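You operate a simulated robot arm through the tools that you are given. There is no shell and no other tool. Be economical: measure what you need, move in short steps, check, and stop when the job is done.

The job below is to be done with a simulated two-armed robot. You get a single attempt, and the scene is never put back.

TASK
Bung the yellow pot and carry both pots over on the tray.
Fine: to the side table; hold the pot for the bung; blue pot in the first bay, yellow in the last; both hands on the tray; spill nothing.

Only the result counts: the job must be done as asked and must still hold three seconds after the hand-in. Knocking over, shifting, dropping, spilling or breaking anything else fails it.

THE ROBOT
Two 7-joint arms with two-finger parallel grippers on one trunk, on a base that drives. Base frame: it is fixed to the floor where the robot stands at the start and does not move with it; the origin is under the middle of the robot, x ahead of it, y to its left, z up. Readings come in cm, rad, newtons and seconds.
The left shoulder is at the start at [5, 18.7, 116], the right one opposite. With the tool pointing down near the work surface each hand reaches from about 10 to 66 cm from the robot's upright axis, wherever it stands, measured 20 degrees to its own side. Places, roughly: first bay of the pot tray [50, 60, 90]; last bay of the pot tray [50, 70, 90]; side table top [-90, 40, 80]. Payload 3.43 kg a hand.
The TCP of each hand is the grasp point between the finger pads, 3 cm short of the fingertips. In the tool frame z runs along the fingers and y along their closing line. The gripper opens to 9.4 cm. The fingers are 2.8 cm wide and 1 cm thick; the gripper's body (5 by 9.6 cm) begins 5.5 cm behind the TCP.
Orientation is that of the tool frame in the base frame, as a unit quaternion [x, y, z, w]. With the fingers straight down and closing along the base's y, the tool's x points along the base's -x, its y along +y and its z along -z.

THE INTERFACE
- The arms move only by the tool send_rows. It takes "left_moves", "right_moves" or both (then of equal length, played together; a hand with none holds still); each is a list of rows, each a list of 7 numbers: the shift along the tool's x, y, z in cm, then the turn, a rotation vector about the tool's x, y, z in rad, then the opening, from 0 (shut) to 1 (fully open). In form: [[x, y, z, rx, ry, rz, jaw], ...]. A call has 1 to 12 rows; each row shifts and turns the commanded pose from where the row before left it, along the tool's axes as they then stand. A row lasts 0.2 s, in which the tool goes at most 5 cm and 0.15 rad; a call with a longer step from one row to the next is refused whole, and so is a gripper value outside its range. Where a pose cannot be reached the arm comes as near as it can. A force on the tool above 90 N (or 10 N above the force at the start of the call, whichever is more), or a blocked arm, ends the call early, and 0.2 s more pass. Each finger travels about 15.3 cm/s and halts on what it meets, pressing with about 44 N; the grip force reading is that of the motor and also rises with nothing between the fingers. The clock runs only during rows and for 0.2 s after the last one: add rows that do not move to give the fingers time. The reply holds the time, the measured pose of the TCP, the force on the tool along the base axes, the opening and the grip force, in the units named above and with some noise, with the torque about the TCP (base axes, N m) and any sound that the robot's microphone picked up.
- Cameras (640 x 400 px; columns grow to the right, rows downward): "scene" is now at [9.16, 8.29, 139.53]; the picture's right is [0.93, -0.37, 0.00], its down [0.04, 0.10, -0.99] and it looks along [0.37, 0.92, 0.11] (base axes); focal length 214 px, centre (320, 200). "left" rides on the left gripper at [7.6, -1.4, -10.2] in its tool frame; the picture's right is [0.18, 0.98, 0.00], its down [-0.75, 0.14, -0.64] and it looks along [-0.63, 0.12, 0.77] (tool axes); focal length 243 px, centre (320, 200). "right" rides on the right gripper at [7.6, 1.4, -10.3] in its tool frame; the picture's right is [-0.18, 0.98, 0.00], its down [-0.75, -0.14, -0.64] and it looks along [-0.63, -0.12, 0.77] (tool axes); focal length 243 px, centre (320, 200).
- get_image(camera): a new picture of that camera. It takes no simulated time.
- move_column(by): slides the trunk up (or, below 0, down) by that many cm; the arms and the scene camera ride with it, the base frame stays. It gives what a move gives, with no picture.
- steer(legs): drives the robot by 1 to 6 legs, each [ahead, left, turn to the left] in cm, cm and rad, along the robot's own axes; the way and the turn of a leg run together, so that a leg with both is an arc; at most 150 cm and 3.142 rad a leg. The arms and the cameras ride along, it lands a little off, and it stops where it bumps. It gives what a move gives.
- turn_head(pan, tilt): turns the head with the scene camera to pan (to the left, within 1.396 rad either way) and tilt (down, from -0.506 to 1.204), counted from straight ahead of the robot. It gives what a move gives.
- measure_at(camera, pixels): there is no depth. For up to 12 entries [column, row, z] of the newest picture of that camera ("zoom" is the newest enlarged one), the place [x, y] in the base frame at which the ray of that pixel passes the height z, good to about 0.3 cm, but the place of the scene camera against the robot may be out by one fixed shift of up to 1.2 cm in any direction. It takes no simulated time.
- enlarge(camera, box): a new picture of the part [left, top, right, bottom] of that camera's present view, enlarged. It takes no simulated time.
- job_done(): hands the job in; it is judged then, once.

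Go step by step. Measure first, check grasps and placings, and put right what went wrong. The budget is 80 turns and 58 pictures, counting those below and the enlarged ones. Unless the task says otherwise, let go and move clear before handing in, and close with one line.

The tools are called after ">>>" as name(argument=value, ...) on one line, values as JSON. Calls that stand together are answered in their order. send_rows: Moves the arms, as the interface text tells. Its arguments: {"type":"object","properties":{"left_moves":{"type":"array","items":{"type":"array","items":{"type":"number"}}},"right_moves":{"type":"array","items":{"type":"array","items":{"type":"number"}}}},"required":[]} The other tools are called the same way: move_column (by) slides the trunk up or down; steer (legs) drives the base; turn_head (pan, tilt) turns the head that bears the scene camera; get_image (camera) takes a picture; measure_at (camera, pixels) gives the place at which the rays of pixels pass given heights; enlarge (camera, box) takes an enlarged picture of a part of a camera's view; job_done () hands the job in.

At the start:

```text
clock: 0.0
left_position: [19.29, 28.06, 128.61]
left_tool_rot: [0.0, 1.0, 0.001, 0.001]
left_contact_force: [-0.4, -0.2, 0.0]
left_moment: [0.0, -0.02, 0.0]
left_gripper_width: 9.38
left_finger_force: 0.0
right_position: [28.32, 2.15, 130.99]
right_tool_rot: [0.017, 1.0, -0.003, 0.005]
right_contact_force: [39.5, 72.1, -29.2]
right_moment: [-8.45, 1.74, -7.24]
right_gripper_width: 9.38
right_finger_force: 0.1
trunk travel left (down, up): [-37.5, 5.7]
robot x, y, heading: [-0.18, 0.23, 0.003]
head pan, tilt: [1.4, 0.771]
```

scene: 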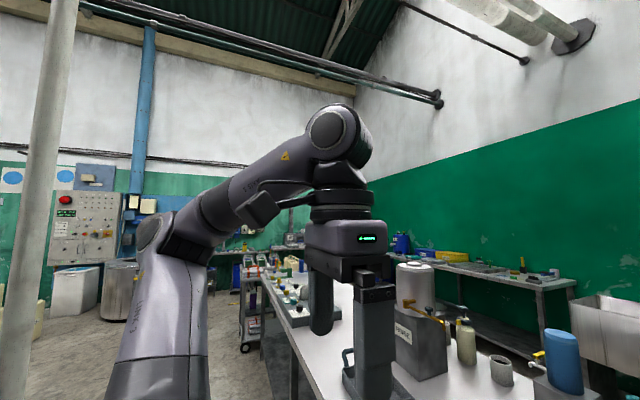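
right: 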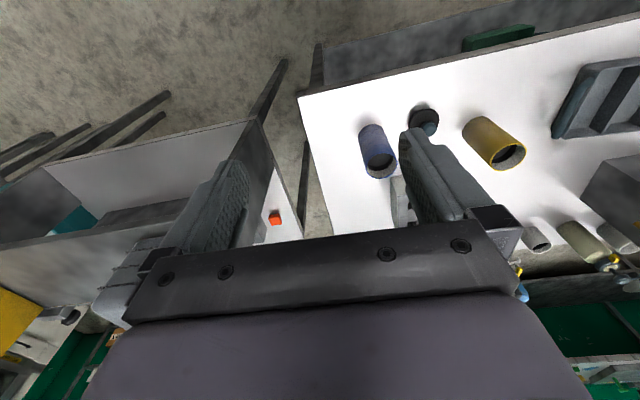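
left: 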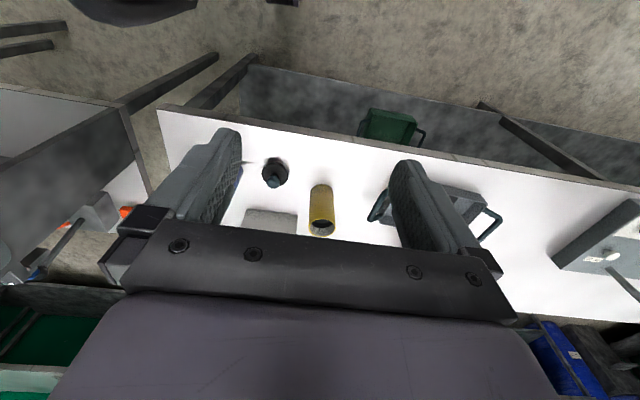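

The right hand shows a big force at the start (about 87 N), perhaps a sensor bias or a contact. The wrist pictures show the blue pot, a bung-like dark thing, the yellow pot and the tray on the table; I turn the head to see the whole.

>>> turn_head(pan=0.5, tilt=0.75)

>>> get_image(camera="scene")

```text
clock: 1.2
left_position: [19.32, 28.16, 128.51]
left_tool_rot: [0.0, 1.0, 0.0, 0.0]
left_contact_force: [0.3, -0.8, -0.4]
left_moment: [-0.01, 0.0, -0.01]
left_gripper_width: 9.42
left_finger_force: 0.1
right_position: [28.33, 2.07, 130.9]
right_tool_rot: [0.016, 1.0, -0.002, 0.004]
right_contact_force: [-0.3, -0.1, 0.9]
right_moment: [-0.02, 0.0, 0.0]
right_gripper_width: 9.37
right_finger_force: 0.1
trunk travel left (down, up): [-37.5, 5.7]
robot x, y, heading: [0.25, 0.11, 0.0]
head pan, tilt: [0.499, 0.75]
```

```text
54 pictures are left
```

scene: 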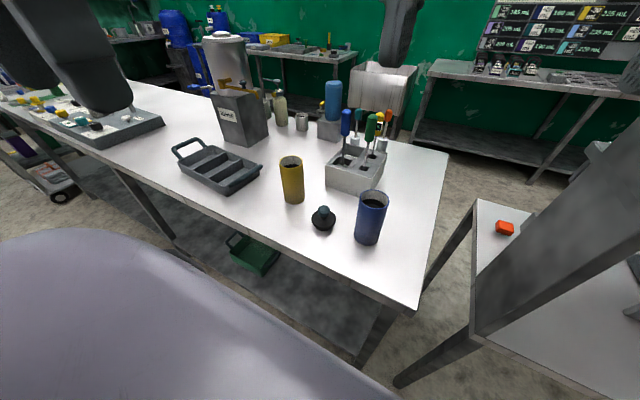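

The right force has gone, so it was only the head touching the arm. I now enlarge the tray and the pots.

>>> enlarge(camera="scene", box=[150, 80, 450, 268])

>>> get_image(camera="left")

>>> measure_at(camera="scene", pixels=[[291, 203, 85], [291, 203, 90], [368, 244, 85], [368, 244, 90], [323, 228, 85], [323, 228, 90], [445, 150, 85], [411, 308, 85], [411, 308, 90]])

>>> measure_at(camera="left", pixels=[[322, 185, 85], [322, 185, 90], [321, 227, 95], [321, 227, 100], [321, 227, 105], [275, 186, 85], [275, 186, 90]])

```text
2.13 times, centred on (300, 174) of scene
```

zoom: 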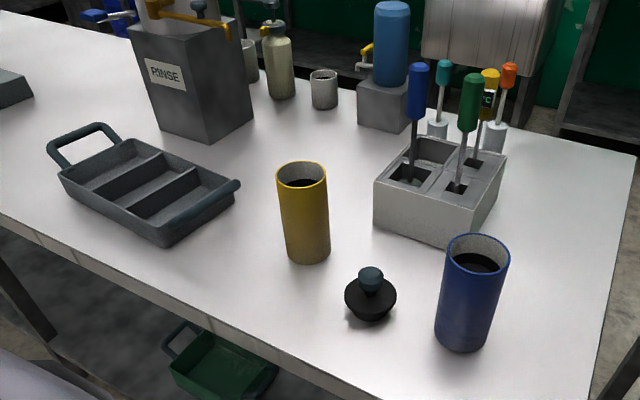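

```text
52 pictures are left
```

left: 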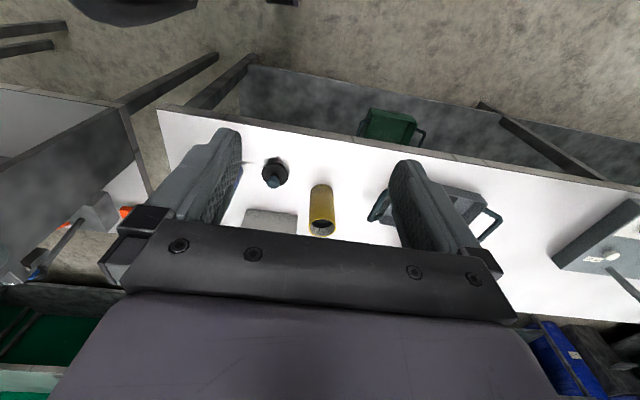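

```text
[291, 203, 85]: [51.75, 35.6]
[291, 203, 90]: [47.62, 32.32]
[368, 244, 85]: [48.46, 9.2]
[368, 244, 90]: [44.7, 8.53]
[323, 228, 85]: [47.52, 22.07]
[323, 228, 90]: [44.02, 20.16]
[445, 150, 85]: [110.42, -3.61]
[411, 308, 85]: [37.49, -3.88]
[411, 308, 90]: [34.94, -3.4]
```

```text
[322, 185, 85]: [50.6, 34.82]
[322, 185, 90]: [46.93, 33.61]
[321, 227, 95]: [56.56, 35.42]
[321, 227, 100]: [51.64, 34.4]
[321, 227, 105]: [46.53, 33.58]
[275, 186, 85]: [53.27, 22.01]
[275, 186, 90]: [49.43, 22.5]
```

The tray has three bays with a handle at each end, and the bung stands knob up. I measure the key pixels of the enlarged picture.

>>> measure_at(camera="zoom", pixels=[[165, 244, 87], [235, 180, 94], [162, 222, 92], [50, 140, 94], [108, 124, 94], [62, 178, 92], [125, 138, 92], [301, 170, 101], [277, 172, 101], [327, 172, 101], [370, 275, 92], [478, 245, 101]])

>>> enlarge(camera="left", box=[220, 130, 520, 318])

>>> turn_head(pan=1.396, tilt=0.9)

>>> get_image(camera="scene")

```text
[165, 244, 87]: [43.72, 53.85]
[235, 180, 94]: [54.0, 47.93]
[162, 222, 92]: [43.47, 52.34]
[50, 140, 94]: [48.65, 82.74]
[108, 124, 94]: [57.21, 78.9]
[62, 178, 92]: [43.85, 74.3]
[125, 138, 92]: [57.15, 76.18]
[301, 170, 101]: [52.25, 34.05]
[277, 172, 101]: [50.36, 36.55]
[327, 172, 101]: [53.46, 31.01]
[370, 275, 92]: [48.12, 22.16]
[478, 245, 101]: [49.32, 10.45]
```

```text
2.13 times, centred on (370, 224) of left
```

zoom: 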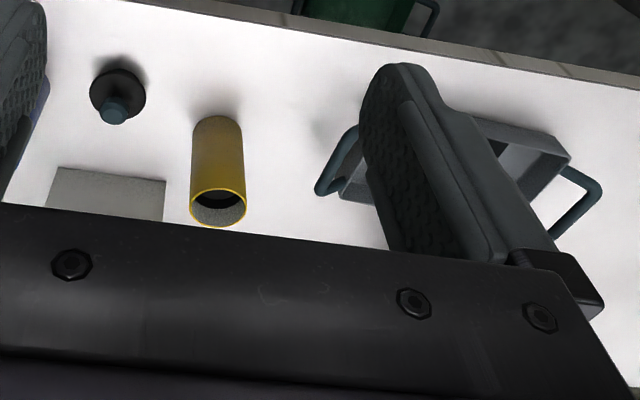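

```text
clock: 2.4
left_position: [19.33, 28.2, 128.57]
left_tool_rot: [0.0, 1.0, 0.0, 0.001]
left_contact_force: [0.4, -0.5, -0.2]
left_moment: [-0.02, -0.01, -0.02]
left_gripper_width: 9.39
left_finger_force: 0.0
right_position: [28.42, 2.32, 130.95]
right_tool_rot: [0.028, 1.0, 0.001, 0.005]
right_contact_force: [22.9, 63.7, 15.5]
right_moment: [-5.84, 3.34, -5.99]
right_gripper_width: 9.37
right_finger_force: 0.1
trunk travel left (down, up): [-37.5, 5.7]
robot x, y, heading: [0.05, 0.01, -0.007]
head pan, tilt: [1.396, 0.901]
```

```text
50 pictures are left
```

scene: 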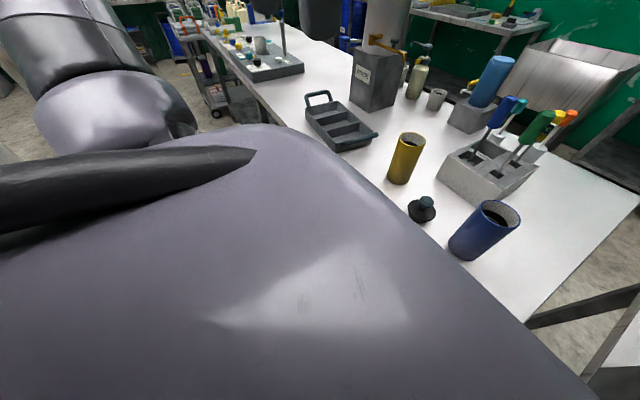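

The tray runs along y from about y 48 to 82, with x about 50. The yellow pot is near (52, 34), the bung near (48, 22) and the blue pot near (49, 10), all within arm range once the base shifts. Pan 1.4 brings head and right arm into contact, so I pan back and drive 20 cm to the left.

>>> turn_head(pan=0.2, tilt=0.9)

>>> steer(legs=[[0, 20, 0]])

>>> get_image(camera="scene")

>>> get_image(camera="right")

```text
clock: 3.8
left_position: [19.22, 28.18, 128.63]
left_tool_rot: [0.0, 1.0, 0.0, 0.0]
left_contact_force: [0.6, 0.9, 0.1]
left_moment: [-0.04, -0.04, -0.01]
left_gripper_width: 9.4
left_finger_force: 0.1
right_position: [28.28, 2.06, 130.86]
right_tool_rot: [0.017, 1.0, -0.003, 0.004]
right_contact_force: [0.4, 0.3, 0.1]
right_moment: [0.04, 0.01, 0.02]
right_gripper_width: 9.41
right_finger_force: 0.1
trunk travel left (down, up): [-37.5, 5.7]
robot x, y, heading: [-0.04, -0.3, -0.001]
head pan, tilt: [0.201, 0.901]
```

```text
clock: 6.2
left_position: [19.31, 48.0, 128.57]
left_tool_rot: [-0.001, 1.0, 0.0, 0.0]
left_contact_force: [-0.1, -0.3, 0.6]
left_moment: [-0.02, -0.01, 0.03]
left_gripper_width: 9.4
left_finger_force: 0.0
right_position: [28.22, 22.22, 130.95]
right_tool_rot: [0.016, 1.0, -0.004, 0.004]
right_contact_force: [-0.7, -0.2, 0.2]
right_moment: [-0.05, -0.01, 0.0]
right_gripper_width: 9.41
right_finger_force: 0.1
trunk travel left (down, up): [-37.5, 5.7]
robot x, y, heading: [0.05, 19.74, 0.003]
head pan, tilt: [0.201, 0.901]
```

```text
49 pictures are left
```

scene: 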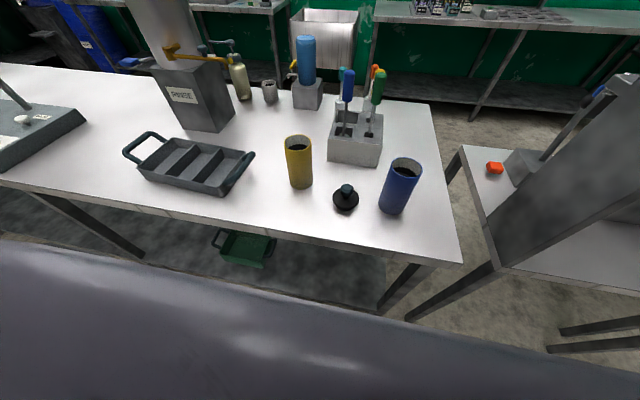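

```text
48 pictures are left
```

right: 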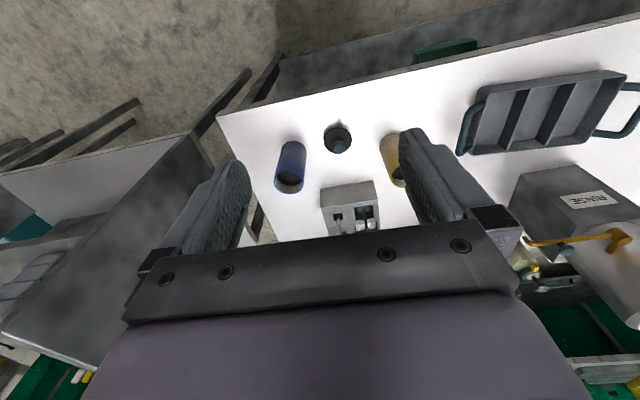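

All objects are in view of both cameras. I enlarge both to find the heights and places by crossing the rays.

>>> enlarge(camera="scene", box=[120, 90, 440, 290])

>>> measure_at(camera="scene", pixels=[[346, 187, 90], [346, 187, 94], [405, 167, 98], [405, 167, 102], [298, 143, 98], [298, 143, 102], [460, 262, 86], [460, 262, 89], [345, 210, 86], [345, 210, 89]])

>>> measure_at(camera="right", pixels=[[340, 147, 90], [340, 147, 94], [289, 181, 98], [289, 181, 102], [292, 147, 86], [292, 147, 89], [217, 115, 86], [217, 115, 89], [337, 127, 86], [337, 127, 89]])

>>> enlarge(camera="right", box=[220, 50, 460, 200])

```text
2.00 times, centred on (280, 190) of scene
```

zoom: 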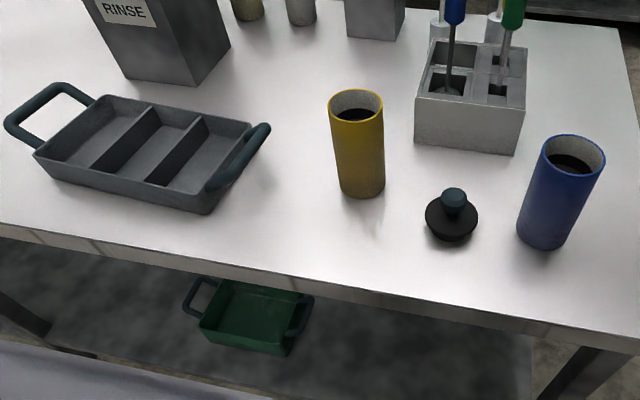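

```text
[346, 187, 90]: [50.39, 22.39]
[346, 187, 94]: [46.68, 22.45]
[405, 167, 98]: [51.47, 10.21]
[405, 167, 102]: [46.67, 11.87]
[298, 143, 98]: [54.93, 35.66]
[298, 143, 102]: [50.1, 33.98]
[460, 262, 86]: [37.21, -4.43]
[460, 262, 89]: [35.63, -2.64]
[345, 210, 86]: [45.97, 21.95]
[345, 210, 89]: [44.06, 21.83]
```

```text
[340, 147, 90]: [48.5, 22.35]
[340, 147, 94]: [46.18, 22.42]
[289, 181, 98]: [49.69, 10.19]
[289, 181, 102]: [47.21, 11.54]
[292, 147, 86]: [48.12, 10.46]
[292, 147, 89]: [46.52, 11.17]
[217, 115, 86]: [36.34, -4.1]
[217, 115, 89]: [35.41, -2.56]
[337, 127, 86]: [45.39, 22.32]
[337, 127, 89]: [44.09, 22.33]
```

```text
2.67 times, centred on (340, 125) of right
```

zoom: 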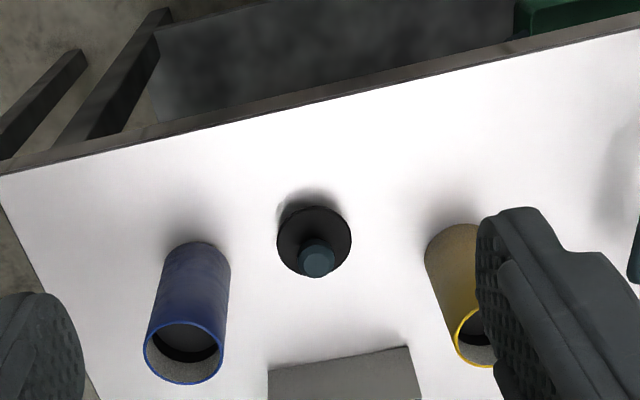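

The crossed rays put the table at about z 88, the pots at about 12 cm tall, yellow at about (51.6, 34.4), blue at about (48.5, 10.8) and the bung at about (46.6, 22.4). I bring the closed right hand down beside the bung to touch the table for its height, and move the left hand forward while pitching it 0.9 rad.

>>> send_rows(left_moves=[[-3.2, -1.3, 1.5, 0, 0, 0, 1], [-3.2, -1.3, 1.5, 0, 0, 0, 1], [-3.2, -1.3, 1.5, 0, 0, 0, 1], [-3.2, -1.3, 1.5, 0, 0, 0, 1], [-3.2, -1.3, 1.5, 0, 0, 0, 1], [0, 0, 0, 0, -0.15, 0, 1], [0, 0, 0, 0, -0.15, 0, 1], [0, 0, 0, 0, -0.15, 0, 1], [0, 0, 0, 0, -0.15, 0, 1], [0, 0, 0, 0, -0.15, 0, 1], [0, 0, 0, 0, -0.15, 0, 1], [0, 0, 0, 0, 0, 0, 1]], right_moves=[[-1.54, 0, 4.5, 0, 0, 0, 0], [-1.54, 0, 4.5, 0, 0, 0, 0], [-1.54, 0, 4.5, 0, 0, 0, 0], [-1.54, 0, 4.5, 0, 0, 0, 0], [-1.54, 0, 4.5, 0, 0, 0, 0], [-1.54, 0, 4.5, 0, 0, 0, 0], [-1.54, 0, 4.5, 0, 0, 0, 0], [-1.54, 0, 4.5, 0, 0, 0, 0], [0, 0, 0.3, 0, 0, 0, 0], [0, 0, 0.3, 0, 0, 0, 0], [0, 0, 0.3, 0, 0, 0, 0], [0, 0, 0.3, 0, 0, 0, 0]])

```text
clock: 8.8
left_position: [35.24, 41.6, 121.05]
left_tool_rot: [-0.001, 0.9, 0.001, 0.435]
left_contact_force: [-0.9, 0.7, 0.5]
left_moment: [0.01, -0.02, -0.05]
left_gripper_width: 9.38
left_finger_force: 0.1
right_position: [40.98, 21.37, 93.88]
right_tool_rot: [0.016, 1.0, -0.003, 0.004]
right_contact_force: [0.7, 0.3, 0.6]
right_moment: [0.0, 0.0, 0.01]
right_gripper_width: 0.0
right_finger_force: 33.3
trunk travel left (down, up): [-37.5, 5.7]
robot x, y, heading: [0.29, 19.69, 0.002]
head pan, tilt: [0.201, 0.901]
```

No contact yet at tips z 90.9, and the left hand is pitched as meant. I keep probing down slowly.

>>> send_rows(right_moves=[[0, 0, 0.35, 0, 0, 0, 0], [0, 0, 0.35, 0, 0, 0, 0], [0, 0, 0.35, 0, 0, 0, 0], [0, 0, 0.35, 0, 0, 0, 0], [0, 0, 0.35, 0, 0, 0, 0], [0, 0, 0.35, 0, 0, 0, 0], [0, 0, 0.35, 0, 0, 0, 0], [0, 0, 0.35, 0, 0, 0, 0], [0, 0, 0.35, 0, 0, 0, 0], [0, 0, 0.35, 0, 0, 0, 0], [0, 0, 0.35, 0, 0, 0, 0], [0, 0, 0.35, 0, 0, 0, 0]])

>>> get_image(camera="right")

>>> get_image(camera="left")

```text
clock: 11.4
left_position: [35.23, 41.51, 121.1]
left_tool_rot: [-0.001, 0.9, 0.0, 0.436]
left_contact_force: [-0.2, -0.4, -0.4]
left_moment: [-0.01, 0.01, -0.01]
left_gripper_width: 9.39
left_finger_force: 0.1
right_position: [41.01, 21.31, 89.62]
right_tool_rot: [0.016, 1.0, -0.003, 0.005]
right_contact_force: [1.3, -0.4, 1.1]
right_moment: [0.01, 0.0, 0.0]
right_gripper_width: 0.0
right_finger_force: 32.8
trunk travel left (down, up): [-37.5, 5.7]
robot x, y, heading: [0.11, 19.46, 0.003]
head pan, tilt: [0.201, 0.901]
```

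```text
45 pictures are left
```

right: 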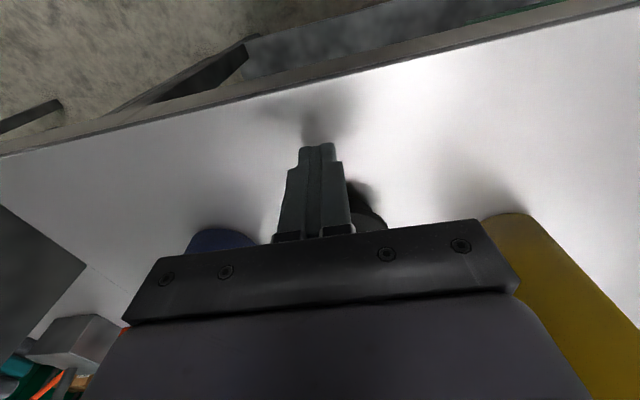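

```text
44 pictures are left
```

left: 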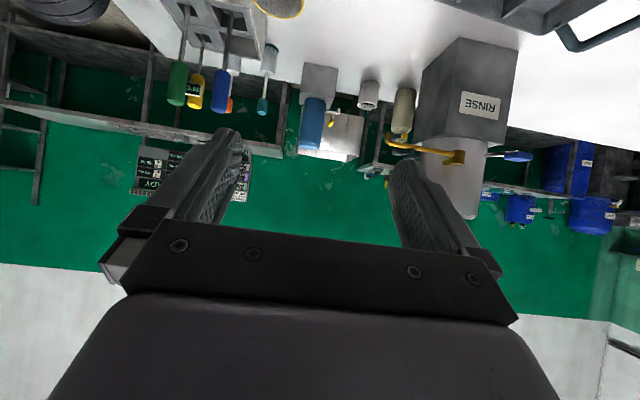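

The tips are at 86.6 and still free, so the table is lower. I keep probing.

>>> send_rows(right_moves=[[0, 0, 0.3, 0, 0, 0, 0], [0, 0, 0.3, 0, 0, 0, 0], [0, 0, 0.3, 0, 0, 0, 0], [0, 0, 0.3, 0, 0, 0, 0], [0, 0, 0.3, 0, 0, 0, 0], [0, 0, 0.3, 0, 0, 0, 0], [0, 0, 0.3, 0, 0, 0, 0], [0, 0, 0.3, 0, 0, 0, 0], [0, 0, 0.3, 0, 0, 0, 0], [0, 0, 0.3, 0, 0, 0, 0]])

```text
clock: 13.6
left_position: [35.0, 41.31, 121.23]
left_tool_rot: [0.001, 0.9, 0.001, 0.436]
left_contact_force: [-0.1, 0.5, -0.7]
left_moment: [0.01, 0.01, 0.02]
left_gripper_width: 9.38
left_finger_force: 0.1
right_position: [40.91, 21.37, 88.11]
right_tool_rot: [0.017, 1.0, 0.001, 0.008]
right_contact_force: [-19.9, -16.1, 37.4]
right_moment: [-0.53, 1.1, 0.13]
right_gripper_width: 0.0
right_finger_force: 32.6
trunk travel left (down, up): [-37.5, 5.7]
robot x, y, heading: [-0.17, 19.81, -0.002]
head pan, tilt: [0.201, 0.901]
stopped in row 10 (right hand): the force on the tool passed its limit at 92 N (the readings are from after the stop); the commanded pose is now the measured one
```

Contact came at TCP z 88.1, so the tabletop is at z 85.1. That moves yellow to about (53.8, 35), the bung to about (48.6, 22.4) and blue to about (49.7, 10.2). I lift, open and look at the bung from closer with the right hand.

>>> send_rows(right_moves=[[0, 0, -3, 0, 0, 0, 0], [0, 0, -4, 0, 0, 0, 0.6], [0, 0, -4.5, 0, 0, 0, 1], [0, 0, -4.5, 0, 0, 0, 1], [0, 0, 0, 0, 0, 0, 1]])

>>> get_image(camera="right")

```text
clock: 14.8
left_position: [35.28, 41.49, 121.09]
left_tool_rot: [0.0, 0.9, 0.0, 0.435]
left_contact_force: [0.6, 0.5, 0.7]
left_moment: [-0.05, 0.0, 0.02]
left_gripper_width: 9.37
left_finger_force: 0.0
right_position: [40.89, 21.52, 103.57]
right_tool_rot: [0.017, 1.0, 0.0, 0.01]
right_contact_force: [-0.1, -0.4, 0.5]
right_moment: [-0.02, 0.02, 0.02]
right_gripper_width: 9.39
right_finger_force: 0.1
trunk travel left (down, up): [-37.5, 5.7]
robot x, y, heading: [0.15, 19.97, 0.003]
head pan, tilt: [0.201, 0.901]
```

```text
43 pictures are left
```

right: 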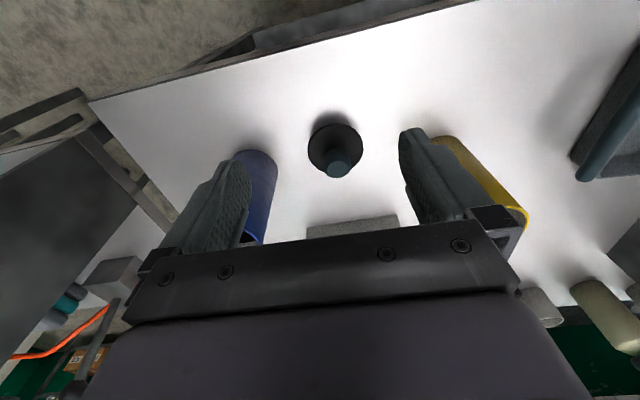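

>>> enlarge(camera="right", box=[240, 90, 400, 190])

>>> measure_at(camera="right", pixels=[[335, 128, 85.1], [335, 128, 87], [309, 146, 87], [362, 146, 87], [335, 172, 87], [338, 168, 90], [338, 168, 91], [338, 168, 92], [258, 152, 85.1], [96, 101, 85.1], [500, 50, 85.1]])

```text
4.00 times, centred on (320, 140) of right
```

zoom: 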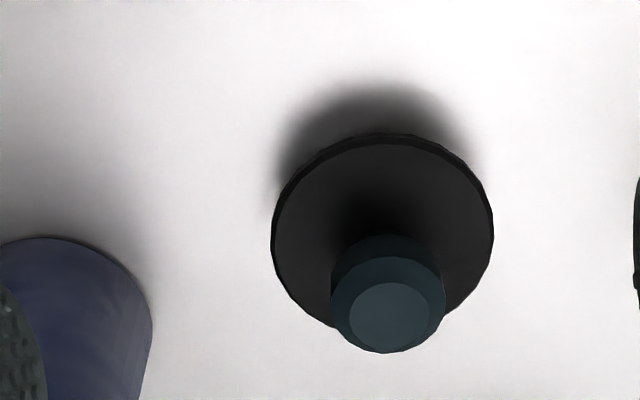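

```text
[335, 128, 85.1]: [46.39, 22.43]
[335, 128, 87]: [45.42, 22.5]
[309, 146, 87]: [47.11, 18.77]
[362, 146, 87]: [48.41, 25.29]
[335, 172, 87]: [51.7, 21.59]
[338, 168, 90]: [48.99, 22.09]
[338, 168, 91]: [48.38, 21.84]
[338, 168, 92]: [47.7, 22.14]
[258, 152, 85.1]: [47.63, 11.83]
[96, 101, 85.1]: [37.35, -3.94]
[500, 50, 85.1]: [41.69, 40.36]
```

The bung has a flange about 6.5 cm across at z 87 to 88 and a knob about 3 cm wide up to z 91.4, centred near (48.1, 22.2). I lower the open right hand over the knob and look.

>>> send_rows(right_moves=[[-3.6, 0.35, 0, 0, 0.02, 0, 1], [-3.6, 0.35, 0, 0, 0, 0, 1], [0, 0, 4, 0, 0, 0, 1], [0, 0, 3.8, 0, 0, 0, 1], [0, 0, 2, 0, 0, 0, 1], [0, 0, 1.8, 0, 0, 0, 1], [0, 0, 0, 0, 0, 0, 1]])

>>> get_image(camera="right")

```text
clock: 16.4
left_position: [35.36, 41.62, 121.12]
left_tool_rot: [0.001, 0.9, -0.001, 0.435]
left_contact_force: [-0.7, -0.4, -0.4]
left_moment: [0.01, 0.01, -0.02]
left_gripper_width: 9.4
left_finger_force: 0.0
right_position: [48.17, 22.11, 92.08]
right_tool_rot: [0.018, 1.0, 0.0, 0.0]
right_contact_force: [-0.4, 0.0, -0.4]
right_moment: [0.01, 0.01, -0.01]
right_gripper_width: 9.38
right_finger_force: 0.0
trunk travel left (down, up): [-37.5, 5.7]
robot x, y, heading: [0.15, 19.56, -0.003]
head pan, tilt: [0.201, 0.901]
```

```text
41 pictures are left
```

right: 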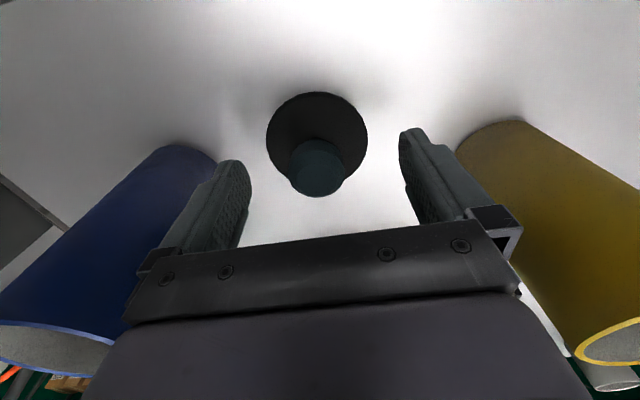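

The TCP falls at pixel (320, 187) and the knob top centre is near (319, 180), so the hand is well centred. I close.

>>> send_rows(right_moves=[[0, 0, 0, 0, 0, 0, 0], [0, 0, 0, 0, 0, 0, 0], [0, 0, 0, 0, 0, 0, 0], [0, 0, 0, 0, 0, 0, 0], [0, 0, -2, 0, 0, 0, 0], [0, 0, -4, 0, 0, 0, 0], [0, 0, -4.5, 0, 0, 0, 0], [0, 0, -4.5, 0, 0, 0, 0], [0, 0, -3, 0, 0, 0, 0], [0, 0, 0, 0, 0, 0, 0]])

>>> get_image(camera="right")

>>> get_image(camera="scene")

```text
clock: 18.6
left_position: [35.19, 41.53, 121.08]
left_tool_rot: [0.0, 0.901, 0.0, 0.434]
left_contact_force: [0.4, 0.0, 0.1]
left_moment: [0.02, 0.0, -0.03]
left_gripper_width: 9.4
left_finger_force: 0.1
right_position: [48.11, 21.85, 110.06]
right_tool_rot: [0.017, 1.0, 0.0, -0.001]
right_contact_force: [-0.5, 0.9, 0.0]
right_moment: [0.02, 0.01, -0.01]
right_gripper_width: 0.0
right_finger_force: 32.9
trunk travel left (down, up): [-37.5, 5.7]
robot x, y, heading: [-0.19, 19.71, -0.008]
head pan, tilt: [0.201, 0.901]
```

```text
40 pictures are left
```

right: 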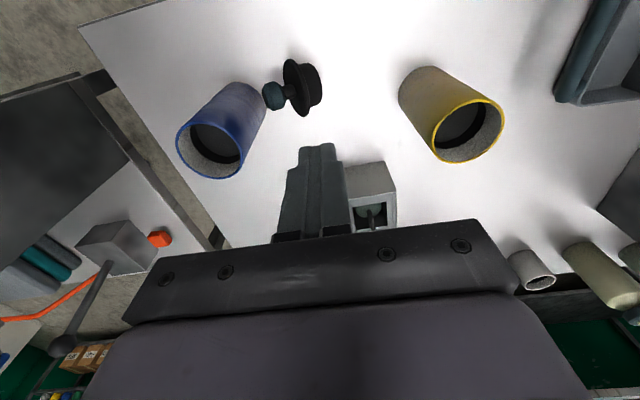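

```text
39 pictures are left
```

scene: 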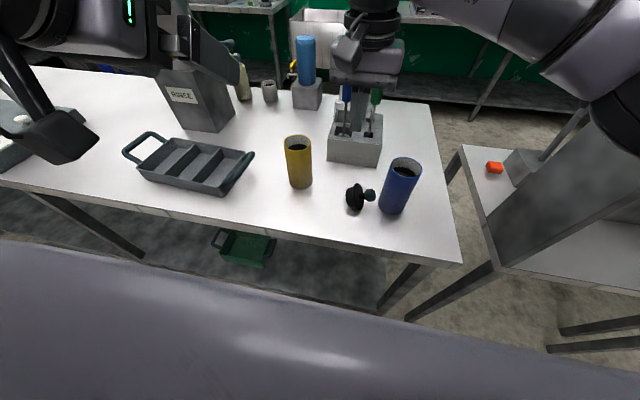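

The grip held too high: the jaws read 0 and the bung has slipped out and now lies on its side at pixel (290, 90), knob towards the blue pot. Nothing else has moved, so I measure it closely in order to pick it up and stand it again.

>>> enlarge(camera="right", box=[160, 40, 352, 160])

>>> measure_at(camera="right", pixels=[[274, 96, 87], [286, 93, 87.5], [298, 88, 88], [315, 85, 88], [290, 116, 85.1], [302, 118, 85.1], [242, 83, 85.1], [470, 130, 98], [213, 151, 98], [438, 68, 85.1]])

>>> enlarge(camera="scene", box=[280, 120, 440, 220])

```text
3.33 times, centred on (256, 100) of right
```

zoom: 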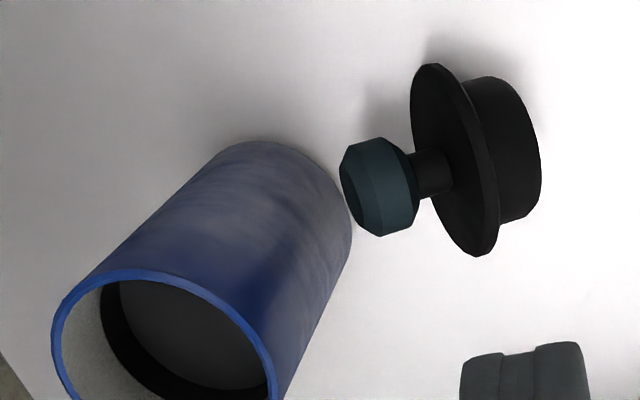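

```text
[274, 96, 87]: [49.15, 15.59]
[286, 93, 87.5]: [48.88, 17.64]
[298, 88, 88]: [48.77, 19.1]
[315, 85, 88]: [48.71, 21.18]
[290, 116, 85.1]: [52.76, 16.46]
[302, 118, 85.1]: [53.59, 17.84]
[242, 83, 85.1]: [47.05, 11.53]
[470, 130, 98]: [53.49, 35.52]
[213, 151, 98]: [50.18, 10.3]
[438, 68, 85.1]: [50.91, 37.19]
```

```text
4.00 times, centred on (360, 170) of scene
```

zoom: 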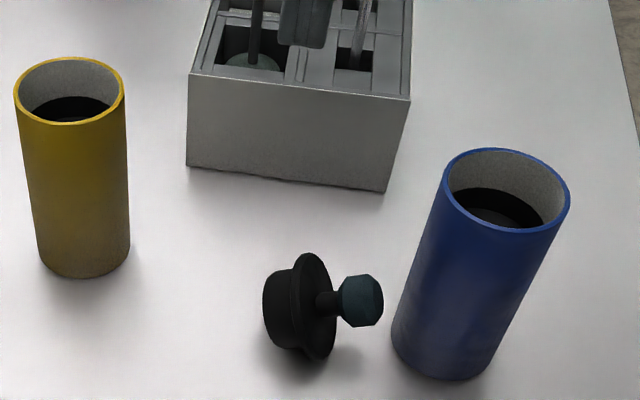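

The bung lies on plug and flange edges, with its knob raised at about z 89 and about (48, 16), plug towards +y. I draw back and up, yaw the right hand by 90° so that it can close across the knob, and tilt it 0.33 rad to match the bung's axis.

>>> send_rows(right_moves=[[4, 0, -3, 0, 0, 0, 0], [3, 0, -3, 0, 0, 0.14, 0.5], [0, 0, 0, 0, 0, 0.145, 1], [0, 0, 0, 0, 0, 0.145, 1], [0, 0, 0, 0, 0, 0.145, 1], [0, 0, 0, 0, 0, 0.145, 1], [0, 0, 0, 0, 0, 0.145, 1], [0, 0, 0, 0, 0, 0.145, 1], [0, 0, 0, 0, 0, 0.145, 1], [0, 0, 0, 0, 0, 0.145, 1], [0, 0, 0, 0, 0, 0.145, 1], [0, 0, 0, 0, 0, 0.14, 1]])

>>> measure_at(camera="scene", pixels=[[370.5, 195, 89], [358, 196.5, 88], [297, 145, 98], [405, 168, 98]])

```text
clock: 21.2
left_position: [35.24, 41.58, 121.12]
left_tool_rot: [0.001, 0.901, -0.001, 0.434]
left_contact_force: [0.1, 0.6, 0.4]
left_moment: [-0.01, 0.0, 0.01]
left_gripper_width: 9.39
left_finger_force: 0.0
right_position: [41.2, 22.21, 116.14]
right_tool_rot: [0.725, 0.689, 0.0, -0.001]
right_contact_force: [0.1, -0.2, -0.6]
right_moment: [0.01, 0.0, 0.01]
right_gripper_width: 9.38
right_finger_force: 0.0
trunk travel left (down, up): [-37.5, 5.7]
robot x, y, heading: [0.4, 20.28, 0.005]
head pan, tilt: [0.201, 0.901]
```

```text
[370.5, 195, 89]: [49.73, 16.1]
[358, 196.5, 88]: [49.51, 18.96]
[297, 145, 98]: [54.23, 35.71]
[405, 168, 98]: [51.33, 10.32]
```

The yaw is right. I move to a pre-grasp 10 cm up the tilted approach line and look.

>>> send_rows(right_moves=[[-0.41, 1.85, 4.2, 0, 0, 0, 1], [-0.41, 1.85, 4.2, 0, 0, 0, 1], [-0.41, 1.85, 4.2, 0, 0, 0, 1], [-0.41, 1.85, 4.2, 0, 0, -0.05, 1], [0, 0, 0, 0, -0.11, 0, 1], [0, 0, 0, 0, -0.11, 0, 1], [0, 0, 0, 0, -0.11, 0, 1], [0, 0, 0, 0, 0, 0, 1]])

>>> get_image(camera="right")

```text
clock: 23.0
left_position: [35.2, 41.45, 121.1]
left_tool_rot: [0.0, 0.9, 0.0, 0.435]
left_contact_force: [-0.2, 0.5, 0.1]
left_moment: [0.02, -0.02, -0.01]
left_gripper_width: 9.41
left_finger_force: 0.1
right_position: [48.43, 20.22, 99.38]
right_tool_rot: [0.697, 0.698, -0.116, 0.116]
right_contact_force: [0.0, -0.5, -0.2]
right_moment: [0.01, -0.02, -0.01]
right_gripper_width: 9.39
right_finger_force: 0.1
trunk travel left (down, up): [-37.5, 5.7]
robot x, y, heading: [-0.02, 20.04, 0.005]
head pan, tilt: [0.201, 0.901]
```

```text
36 pictures are left
```

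right: 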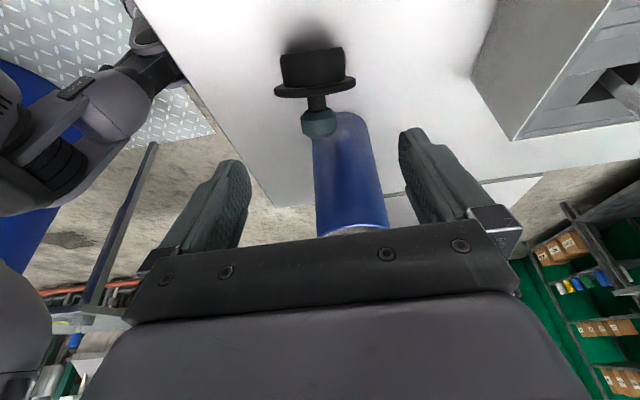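

The knob is at pixel (319, 123), on the approach line's column 320 and about 1.3 cm short of centre along the tool's x. I advance 10 cm with a small correction and close on the knob.

>>> send_rows(right_moves=[[-0.3, 0, 3.5, 0, 0, 0, 1], [-0.3, 0, 3.5, 0, 0, 0, 1], [0, 0, 2, 0, 0, 0, 1], [0, 0, 1.2, 0, 0, 0, 1], [0, 0, 0, 0, 0, 0, 1], [0, 0, 0, 0, 0, 0, 0.2], [0, 0, 0, 0, 0, 0, 0], [0, 0, 0, 0, 0, 0, 0], [0, 0, 0, 0, 0, 0, 0], [0, 0, 0, 0, 0, 0, 0]])

>>> get_image(camera="right")

```text
clock: 25.2
left_position: [35.25, 41.66, 121.15]
left_tool_rot: [-0.001, 0.901, 0.001, 0.434]
left_contact_force: [-0.2, 0.4, 0.1]
left_moment: [0.02, -0.02, 0.01]
left_gripper_width: 9.4
left_finger_force: 0.0
right_position: [48.66, 16.43, 89.77]
right_tool_rot: [0.697, 0.698, -0.117, 0.115]
right_contact_force: [-0.5, -0.7, 0.3]
right_moment: [-0.04, 0.01, 0.01]
right_gripper_width: 3.4
right_finger_force: 44.7
trunk travel left (down, up): [-37.5, 5.7]
robot x, y, heading: [0.13, 19.79, -0.004]
head pan, tilt: [0.201, 0.901]
```

```text
35 pictures are left
```

right: 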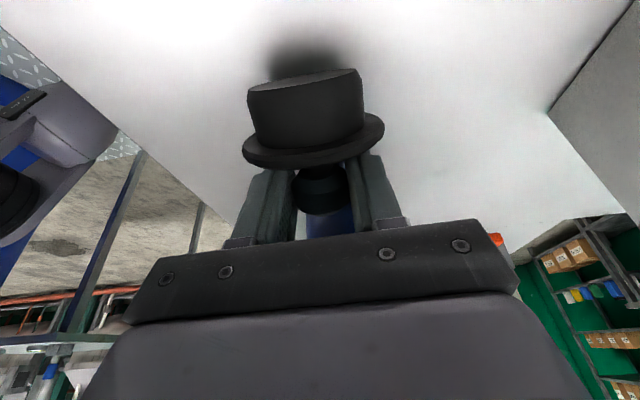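

The jaws hold the knob at width 3.4, with the plug pointing along the tool's x. I lift it straight up, draw back a little and begin yawing the hand so that it can later point left and forward with the plug down.

>>> send_rows(right_moves=[[-0.65, 0, -1.9, 0, 0, 0, 0], [-1.46, 0, -4.26, 0, 0, 0, 0], [-1.46, 0, -4.26, 0, 0, 0, 0], [-1.46, 0, -4.26, 0, 0, 0, 0], [-1.46, 0, -4.26, 0, 0, 0, 0], [0, -4.5, 0, 0, 0, 0, 0], [0, 0, 0, -0.0477, 0, -0.139, 0], [0, 0, 0, -0.0477, 0, -0.139, 0], [0, 0, 0, -0.0477, 0, -0.139, 0], [0, 0, 0, -0.0477, 0, -0.139, 0], [0, 0, 0, -0.0477, 0, -0.139, 0], [0, 0, 0, -0.0477, 0, -0.139, 0]])

>>> send_rows(right_moves=[[0, 0, 0, -0.0477, 0, -0.139, 0], [0, 0, 0, -0.0477, 0, -0.139, 0], [0, 0, 0, -0.0477, 0, -0.139, 0], [0, 0, 0, -0.0477, 0, -0.139, 0], [0, 0, 0, -0.0477, 0, -0.139, 0], [0, 0, 0, 0, -0.145, 0, 0], [0, 0, 0, 0, -0.145, 0, 0], [0, 0, 0, 0, -0.145, 0, 0], [0, 0, 0, 0, -0.145, 0, 0], [0, 0, 0, 0, 0, 0, 0]])

>>> get_image(camera="right")

```text
clock: 27.8
left_position: [35.31, 41.47, 121.08]
left_tool_rot: [-0.001, 0.9, 0.0, 0.436]
left_contact_force: [0.2, 0.3, 0.5]
left_moment: [-0.01, -0.02, -0.03]
left_gripper_width: 9.43
left_finger_force: 0.1
right_position: [44.08, 16.28, 109.74]
right_tool_rot: [0.332, 0.929, -0.054, 0.154]
right_contact_force: [-0.5, 0.0, -0.7]
right_moment: [-0.01, 0.01, 0.0]
right_gripper_width: 3.38
right_finger_force: 44.4
trunk travel left (down, up): [-37.5, 5.7]
robot x, y, heading: [-0.11, 20.16, 0.003]
head pan, tilt: [0.201, 0.901]
```

```text
clock: 30.0
left_position: [35.31, 41.59, 121.1]
left_tool_rot: [0.0, 0.901, 0.0, 0.434]
left_contact_force: [-0.2, 0.2, 0.8]
left_moment: [0.0, 0.01, 0.0]
left_gripper_width: 9.4
left_finger_force: 0.0
right_position: [44.08, 16.22, 109.78]
right_tool_rot: [-0.02, 0.898, 0.011, 0.44]
right_contact_force: [0.4, -0.2, -0.6]
right_moment: [0.02, 0.04, 0.01]
right_gripper_width: 3.36
right_finger_force: 44.1
trunk travel left (down, up): [-37.5, 5.7]
robot x, y, heading: [0.34, 20.12, 0.003]
head pan, tilt: [0.201, 0.901]
```

```text
34 pictures are left
```

right: 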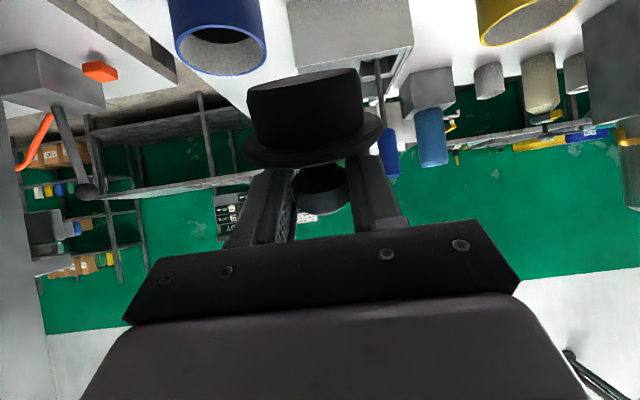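

The bung stays firm in the jaws. Now I bring the left hand, yawed 0.5 rad to the right, to a pre-grasp 10 cm short of the yellow pot and look.

>>> send_rows(left_moves=[[0, 0, 0, 0.098, 0, 0.0775, 1], [0, 0, 0, 0.098, 0, 0.0775, 1], [0, 0, 0, 0.098, 0, 0.0775, 1], [0, 0, 0, 0.098, 0, 0.0775, 1], [2.19, 0.69, 4.18, 0, 0, 0, 1], [2.19, 0.69, 4.18, 0, 0, 0, 1], [2.19, 0.69, 4.18, 0, 0, 0, 1], [2.19, 0.69, 4.18, 0, 0, 0, 1], [2.19, 0.69, 4.18, 0, 0, 0, 1], [0, 0, 0, 0, 0, 0, 1]])

>>> get_image(camera="left")

>>> get_image(camera="scene")

```text
clock: 32.2
left_position: [45.35, 39.93, 99.39]
left_tool_rot: [0.222, 0.873, -0.108, 0.421]
left_contact_force: [-0.4, 0.2, -0.4]
left_moment: [0.03, 0.01, 0.02]
left_gripper_width: 9.4
left_finger_force: 0.0
right_position: [44.11, 16.34, 109.88]
right_tool_rot: [-0.02, 0.898, 0.011, 0.439]
right_contact_force: [-0.9, -0.6, 0.7]
right_moment: [0.01, 0.01, -0.01]
right_gripper_width: 3.4
right_finger_force: 43.5
trunk travel left (down, up): [-37.5, 5.7]
robot x, y, heading: [0.15, 19.81, 0.003]
head pan, tilt: [0.201, 0.901]
```

```text
33 pictures are left
```

left: 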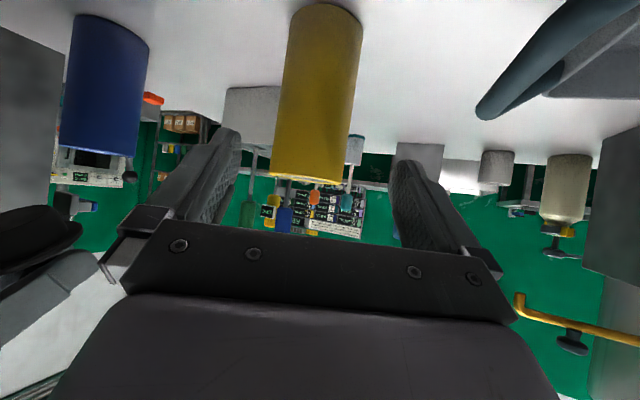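

```text
32 pictures are left
```

scene: 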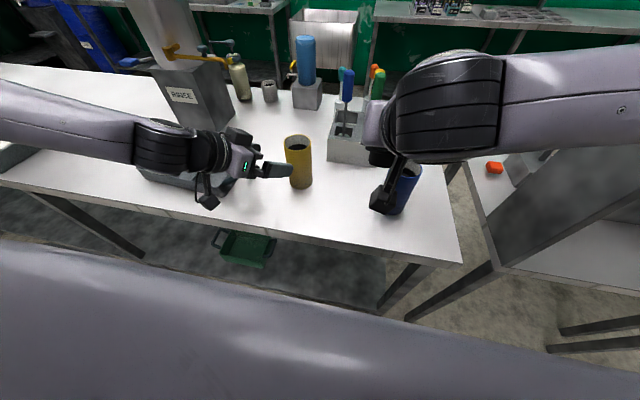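

The pot lies on the approach column (centre about 316 against 320) at the expected depth. I advance with a 0.3 cm correction and close on it.

>>> send_rows(left_moves=[[0, -0.3, 3.5, 0, 0, 0, 1], [0, 0, 3.5, 0, 0, 0, 1], [0, 0, 2, 0, 0, 0, 1], [0, 0, 1, 0, 0, 0, 1], [0, 0, 0, 0, 0, 0, 1], [0, 0, 0, 0, 0, 0, 0.8], [0, 0, 0, 0, 0, 0, 0.7], [0, 0, 0, 0, 0, 0, 0.6], [0, 0, 0, 0, 0, 0, 0.4], [0, 0, 0, 0, 0, 0, 0.2], [0, 0, 0, 0, 0, 0, 0], [0, 0, 0, 0, 0, 0, 0]])

>>> get_image(camera="scene")

>>> get_image(camera="left")

```text
clock: 34.8
left_position: [52.09, 35.92, 94.28]
left_tool_rot: [0.222, 0.874, -0.106, 0.42]
left_contact_force: [0.5, 0.1, -0.2]
left_moment: [0.14, 0.0, 0.05]
left_gripper_width: 6.52
left_finger_force: 44.0
left hand out of reach, approached as far as the arm can: row 3, 4
right_position: [44.05, 16.37, 109.8]
right_tool_rot: [-0.022, 0.898, 0.012, 0.439]
right_contact_force: [-0.3, -0.6, -1.3]
right_moment: [-0.04, -0.01, -0.01]
right_gripper_width: 3.36
right_finger_force: 44.0
trunk travel left (down, up): [-37.5, 5.7]
robot x, y, heading: [0.13, 19.62, 0.001]
head pan, tilt: [0.201, 0.901]
```

```text
31 pictures are left
```

scene: 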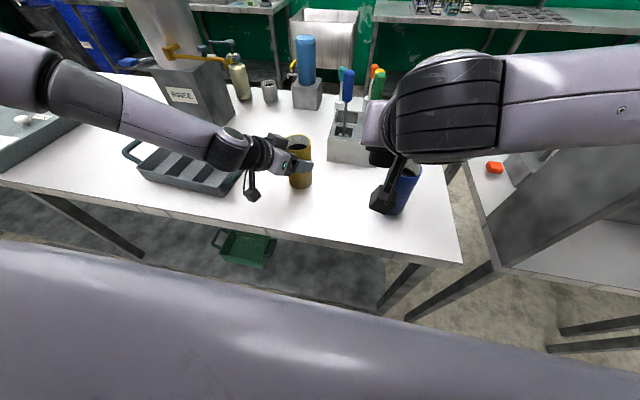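

```text
30 pictures are left
```

left: 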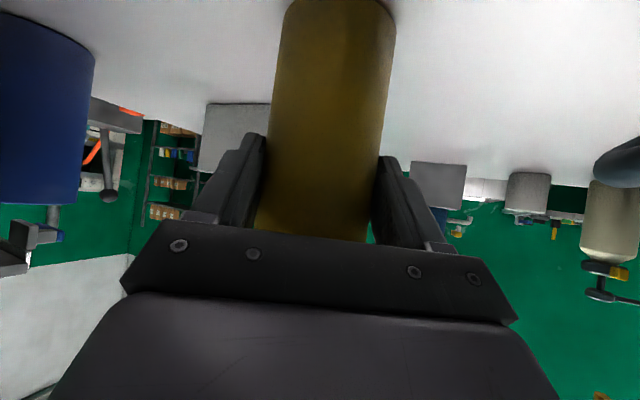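

The left hand holds the yellow pot (width 6.5) on the table. Now I pitch the right hand until the bung is plug down and yaw it so that it comes from the right.

>>> send_rows(right_moves=[[0, 0, 0, 0, -0.138, 0, 0], [0, 0, 0, 0, -0.138, 0, 0], [0, 0, 0, 0, -0.138, 0, 0], [0, 0, 0, 0, -0.138, 0, 0], [0, 0, 0, -0.149, 0, -0.0158, 0], [0, 0, 0, -0.149, 0, -0.0158, 0], [0, 0, 0, -0.149, 0, -0.0158, 0], [0, 0, 0, -0.149, 0, -0.0158, 0], [0, 0, 0, -0.149, 0, -0.0158, 0], [0, 0, 0, -0.149, 0, -0.0158, 0], [0, 0, 0, 0, 0, 0, 0]])

>>> get_image(camera="right")

>>> get_image(camera="scene")

```text
clock: 37.2
left_position: [52.05, 35.86, 94.23]
left_tool_rot: [0.222, 0.874, -0.106, 0.419]
left_contact_force: [0.4, 0.6, -0.6]
left_moment: [0.13, -0.06, 0.04]
left_gripper_width: 6.49
left_finger_force: 43.9
right_position: [43.36, 17.49, 110.92]
right_tool_rot: [-0.116, 0.732, 0.151, 0.655]
right_contact_force: [-0.5, 0.1, -0.1]
right_moment: [-0.02, -0.02, -0.02]
right_gripper_width: 3.38
right_finger_force: 44.1
right hand out of reach, approached as far as the arm can: row 7, 8, 9, 10
trunk travel left (down, up): [-37.5, 5.7]
robot x, y, heading: [0.15, 20.38, -0.001]
head pan, tilt: [0.201, 0.901]
```

```text
29 pictures are left
```

right: 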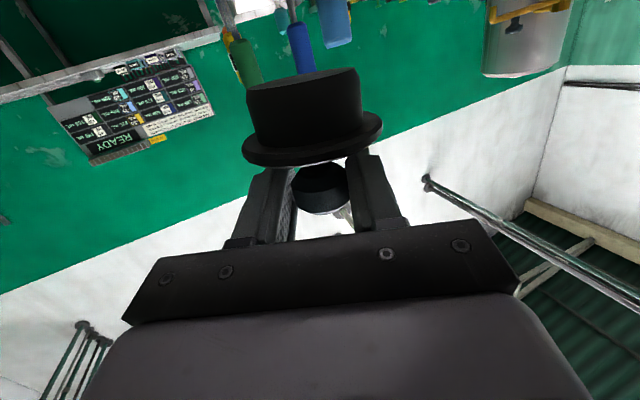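

```text
28 pictures are left
```

scene: 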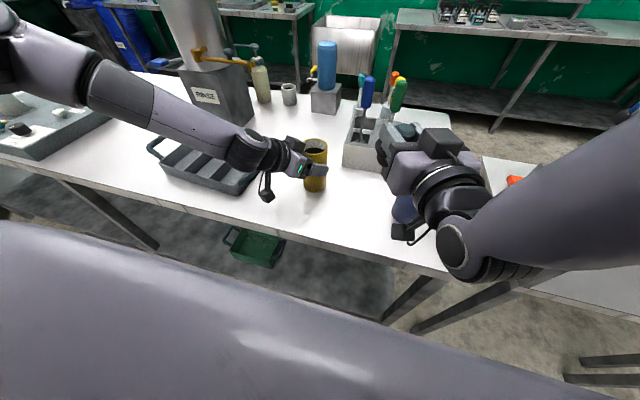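

The right hand cannot yaw that far in this posture (it stopped at about 0.38 rad). I will undo the yaw and stand the bung near the table's front edge, then take it again vertically; so I yaw back, reduce the pitch and move there at z 96.

>>> send_rows(right_moves=[[0, 0, 0, 0.149, 0, 0.0158, 0], [0, 0, 0, 0.149, 0, 0.0158, 0], [0, 0, 0, 0.149, 0, 0.0158, 0], [0, 0, 0, 0.149, 0, 0.0158, 0], [0, 0, 0, 0.149, 0, 0.0158, 0], [0, 0, 0, 0.149, 0, 0.0158, 0], [0, 0, 0, 0, 0.14, 0, 0], [0, 0, 0, 0, 0.14, 0, 0], [2.88, 1.57, 2.16, 0, 0, 0, 0], [2.88, 1.57, 2.16, 0, 0, 0, 0], [2.88, 1.57, 2.16, 0, 0, 0, 0], [2.88, 1.57, 2.16, 0, 0, 0, 0]])

>>> enlarge(camera="scene", box=[240, 100, 496, 260])

```text
clock: 38.6
left_position: [52.07, 35.91, 94.22]
left_tool_rot: [0.222, 0.874, -0.106, 0.42]
left_contact_force: [0.2, -0.5, 0.1]
left_moment: [0.08, 0.02, -0.02]
left_gripper_width: 6.46
left_finger_force: 44.0
right_position: [44.89, 15.4, 113.56]
right_tool_rot: [0.244, 0.713, -0.146, 0.64]
right_contact_force: [-0.4, 0.7, -1.1]
right_moment: [-0.01, 0.01, 0.02]
right_gripper_width: 3.39
right_finger_force: 43.9
trunk travel left (down, up): [-37.5, 5.7]
robot x, y, heading: [0.11, 19.64, -0.003]
head pan, tilt: [0.201, 0.901]
stopped in row 7 (right hand): the arm was blocked; the commanded pose is now the measured one
```

```text
2.50 times, centred on (368, 180) of scene
```

zoom: 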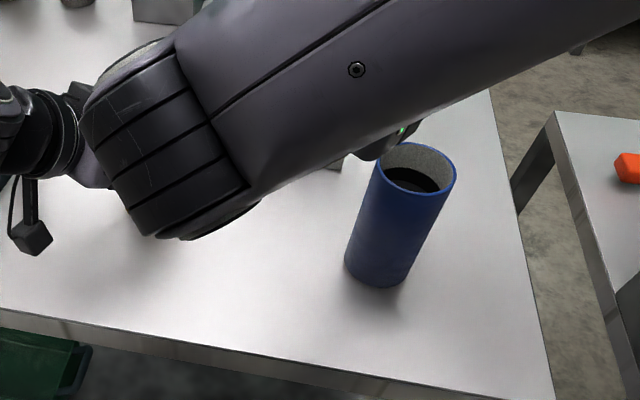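

The command was re-based to the reached pose, so the yaw went too far to az −0.55. I yaw back by 0.55 in small rows and check.

>>> send_rows(right_moves=[[0, 0, 0, -0.135, 0.0143, -0.0187, 0], [0, 0, 0, -0.135, 0.0143, -0.0187, 0], [0, 0, 0, -0.135, 0.0143, -0.0187, 0], [0, 0, 0, -0.135, 0.0143, -0.0187, 0], [0, 0, 0, 0, 0, 0, 0]])

>>> get_image(camera="right")

```text
clock: 39.8
left_position: [52.02, 35.98, 94.38]
left_tool_rot: [0.223, 0.874, -0.108, 0.419]
left_contact_force: [0.7, 0.1, -0.2]
left_moment: [0.02, 0.05, 0.02]
left_gripper_width: 6.47
left_finger_force: 43.8
right_position: [44.74, 15.49, 113.4]
right_tool_rot: [0.04, 0.753, 0.034, 0.656]
right_contact_force: [-0.4, 0.5, -0.6]
right_moment: [0.0, 0.02, 0.0]
right_gripper_width: 3.38
right_finger_force: 44.3
trunk travel left (down, up): [-37.5, 5.7]
robot x, y, heading: [-0.47, 19.86, 0.001]
head pan, tilt: [0.201, 0.901]
```

```text
26 pictures are left
```

right: 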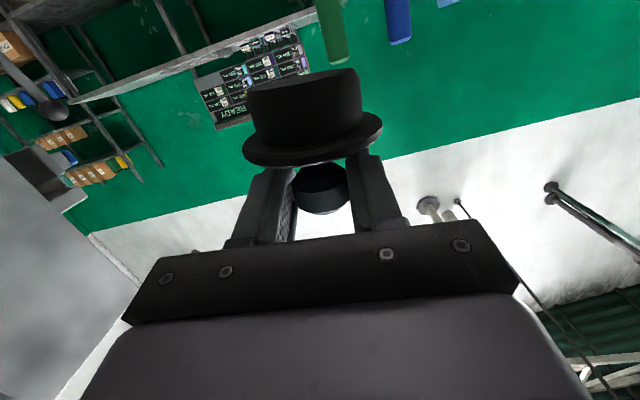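

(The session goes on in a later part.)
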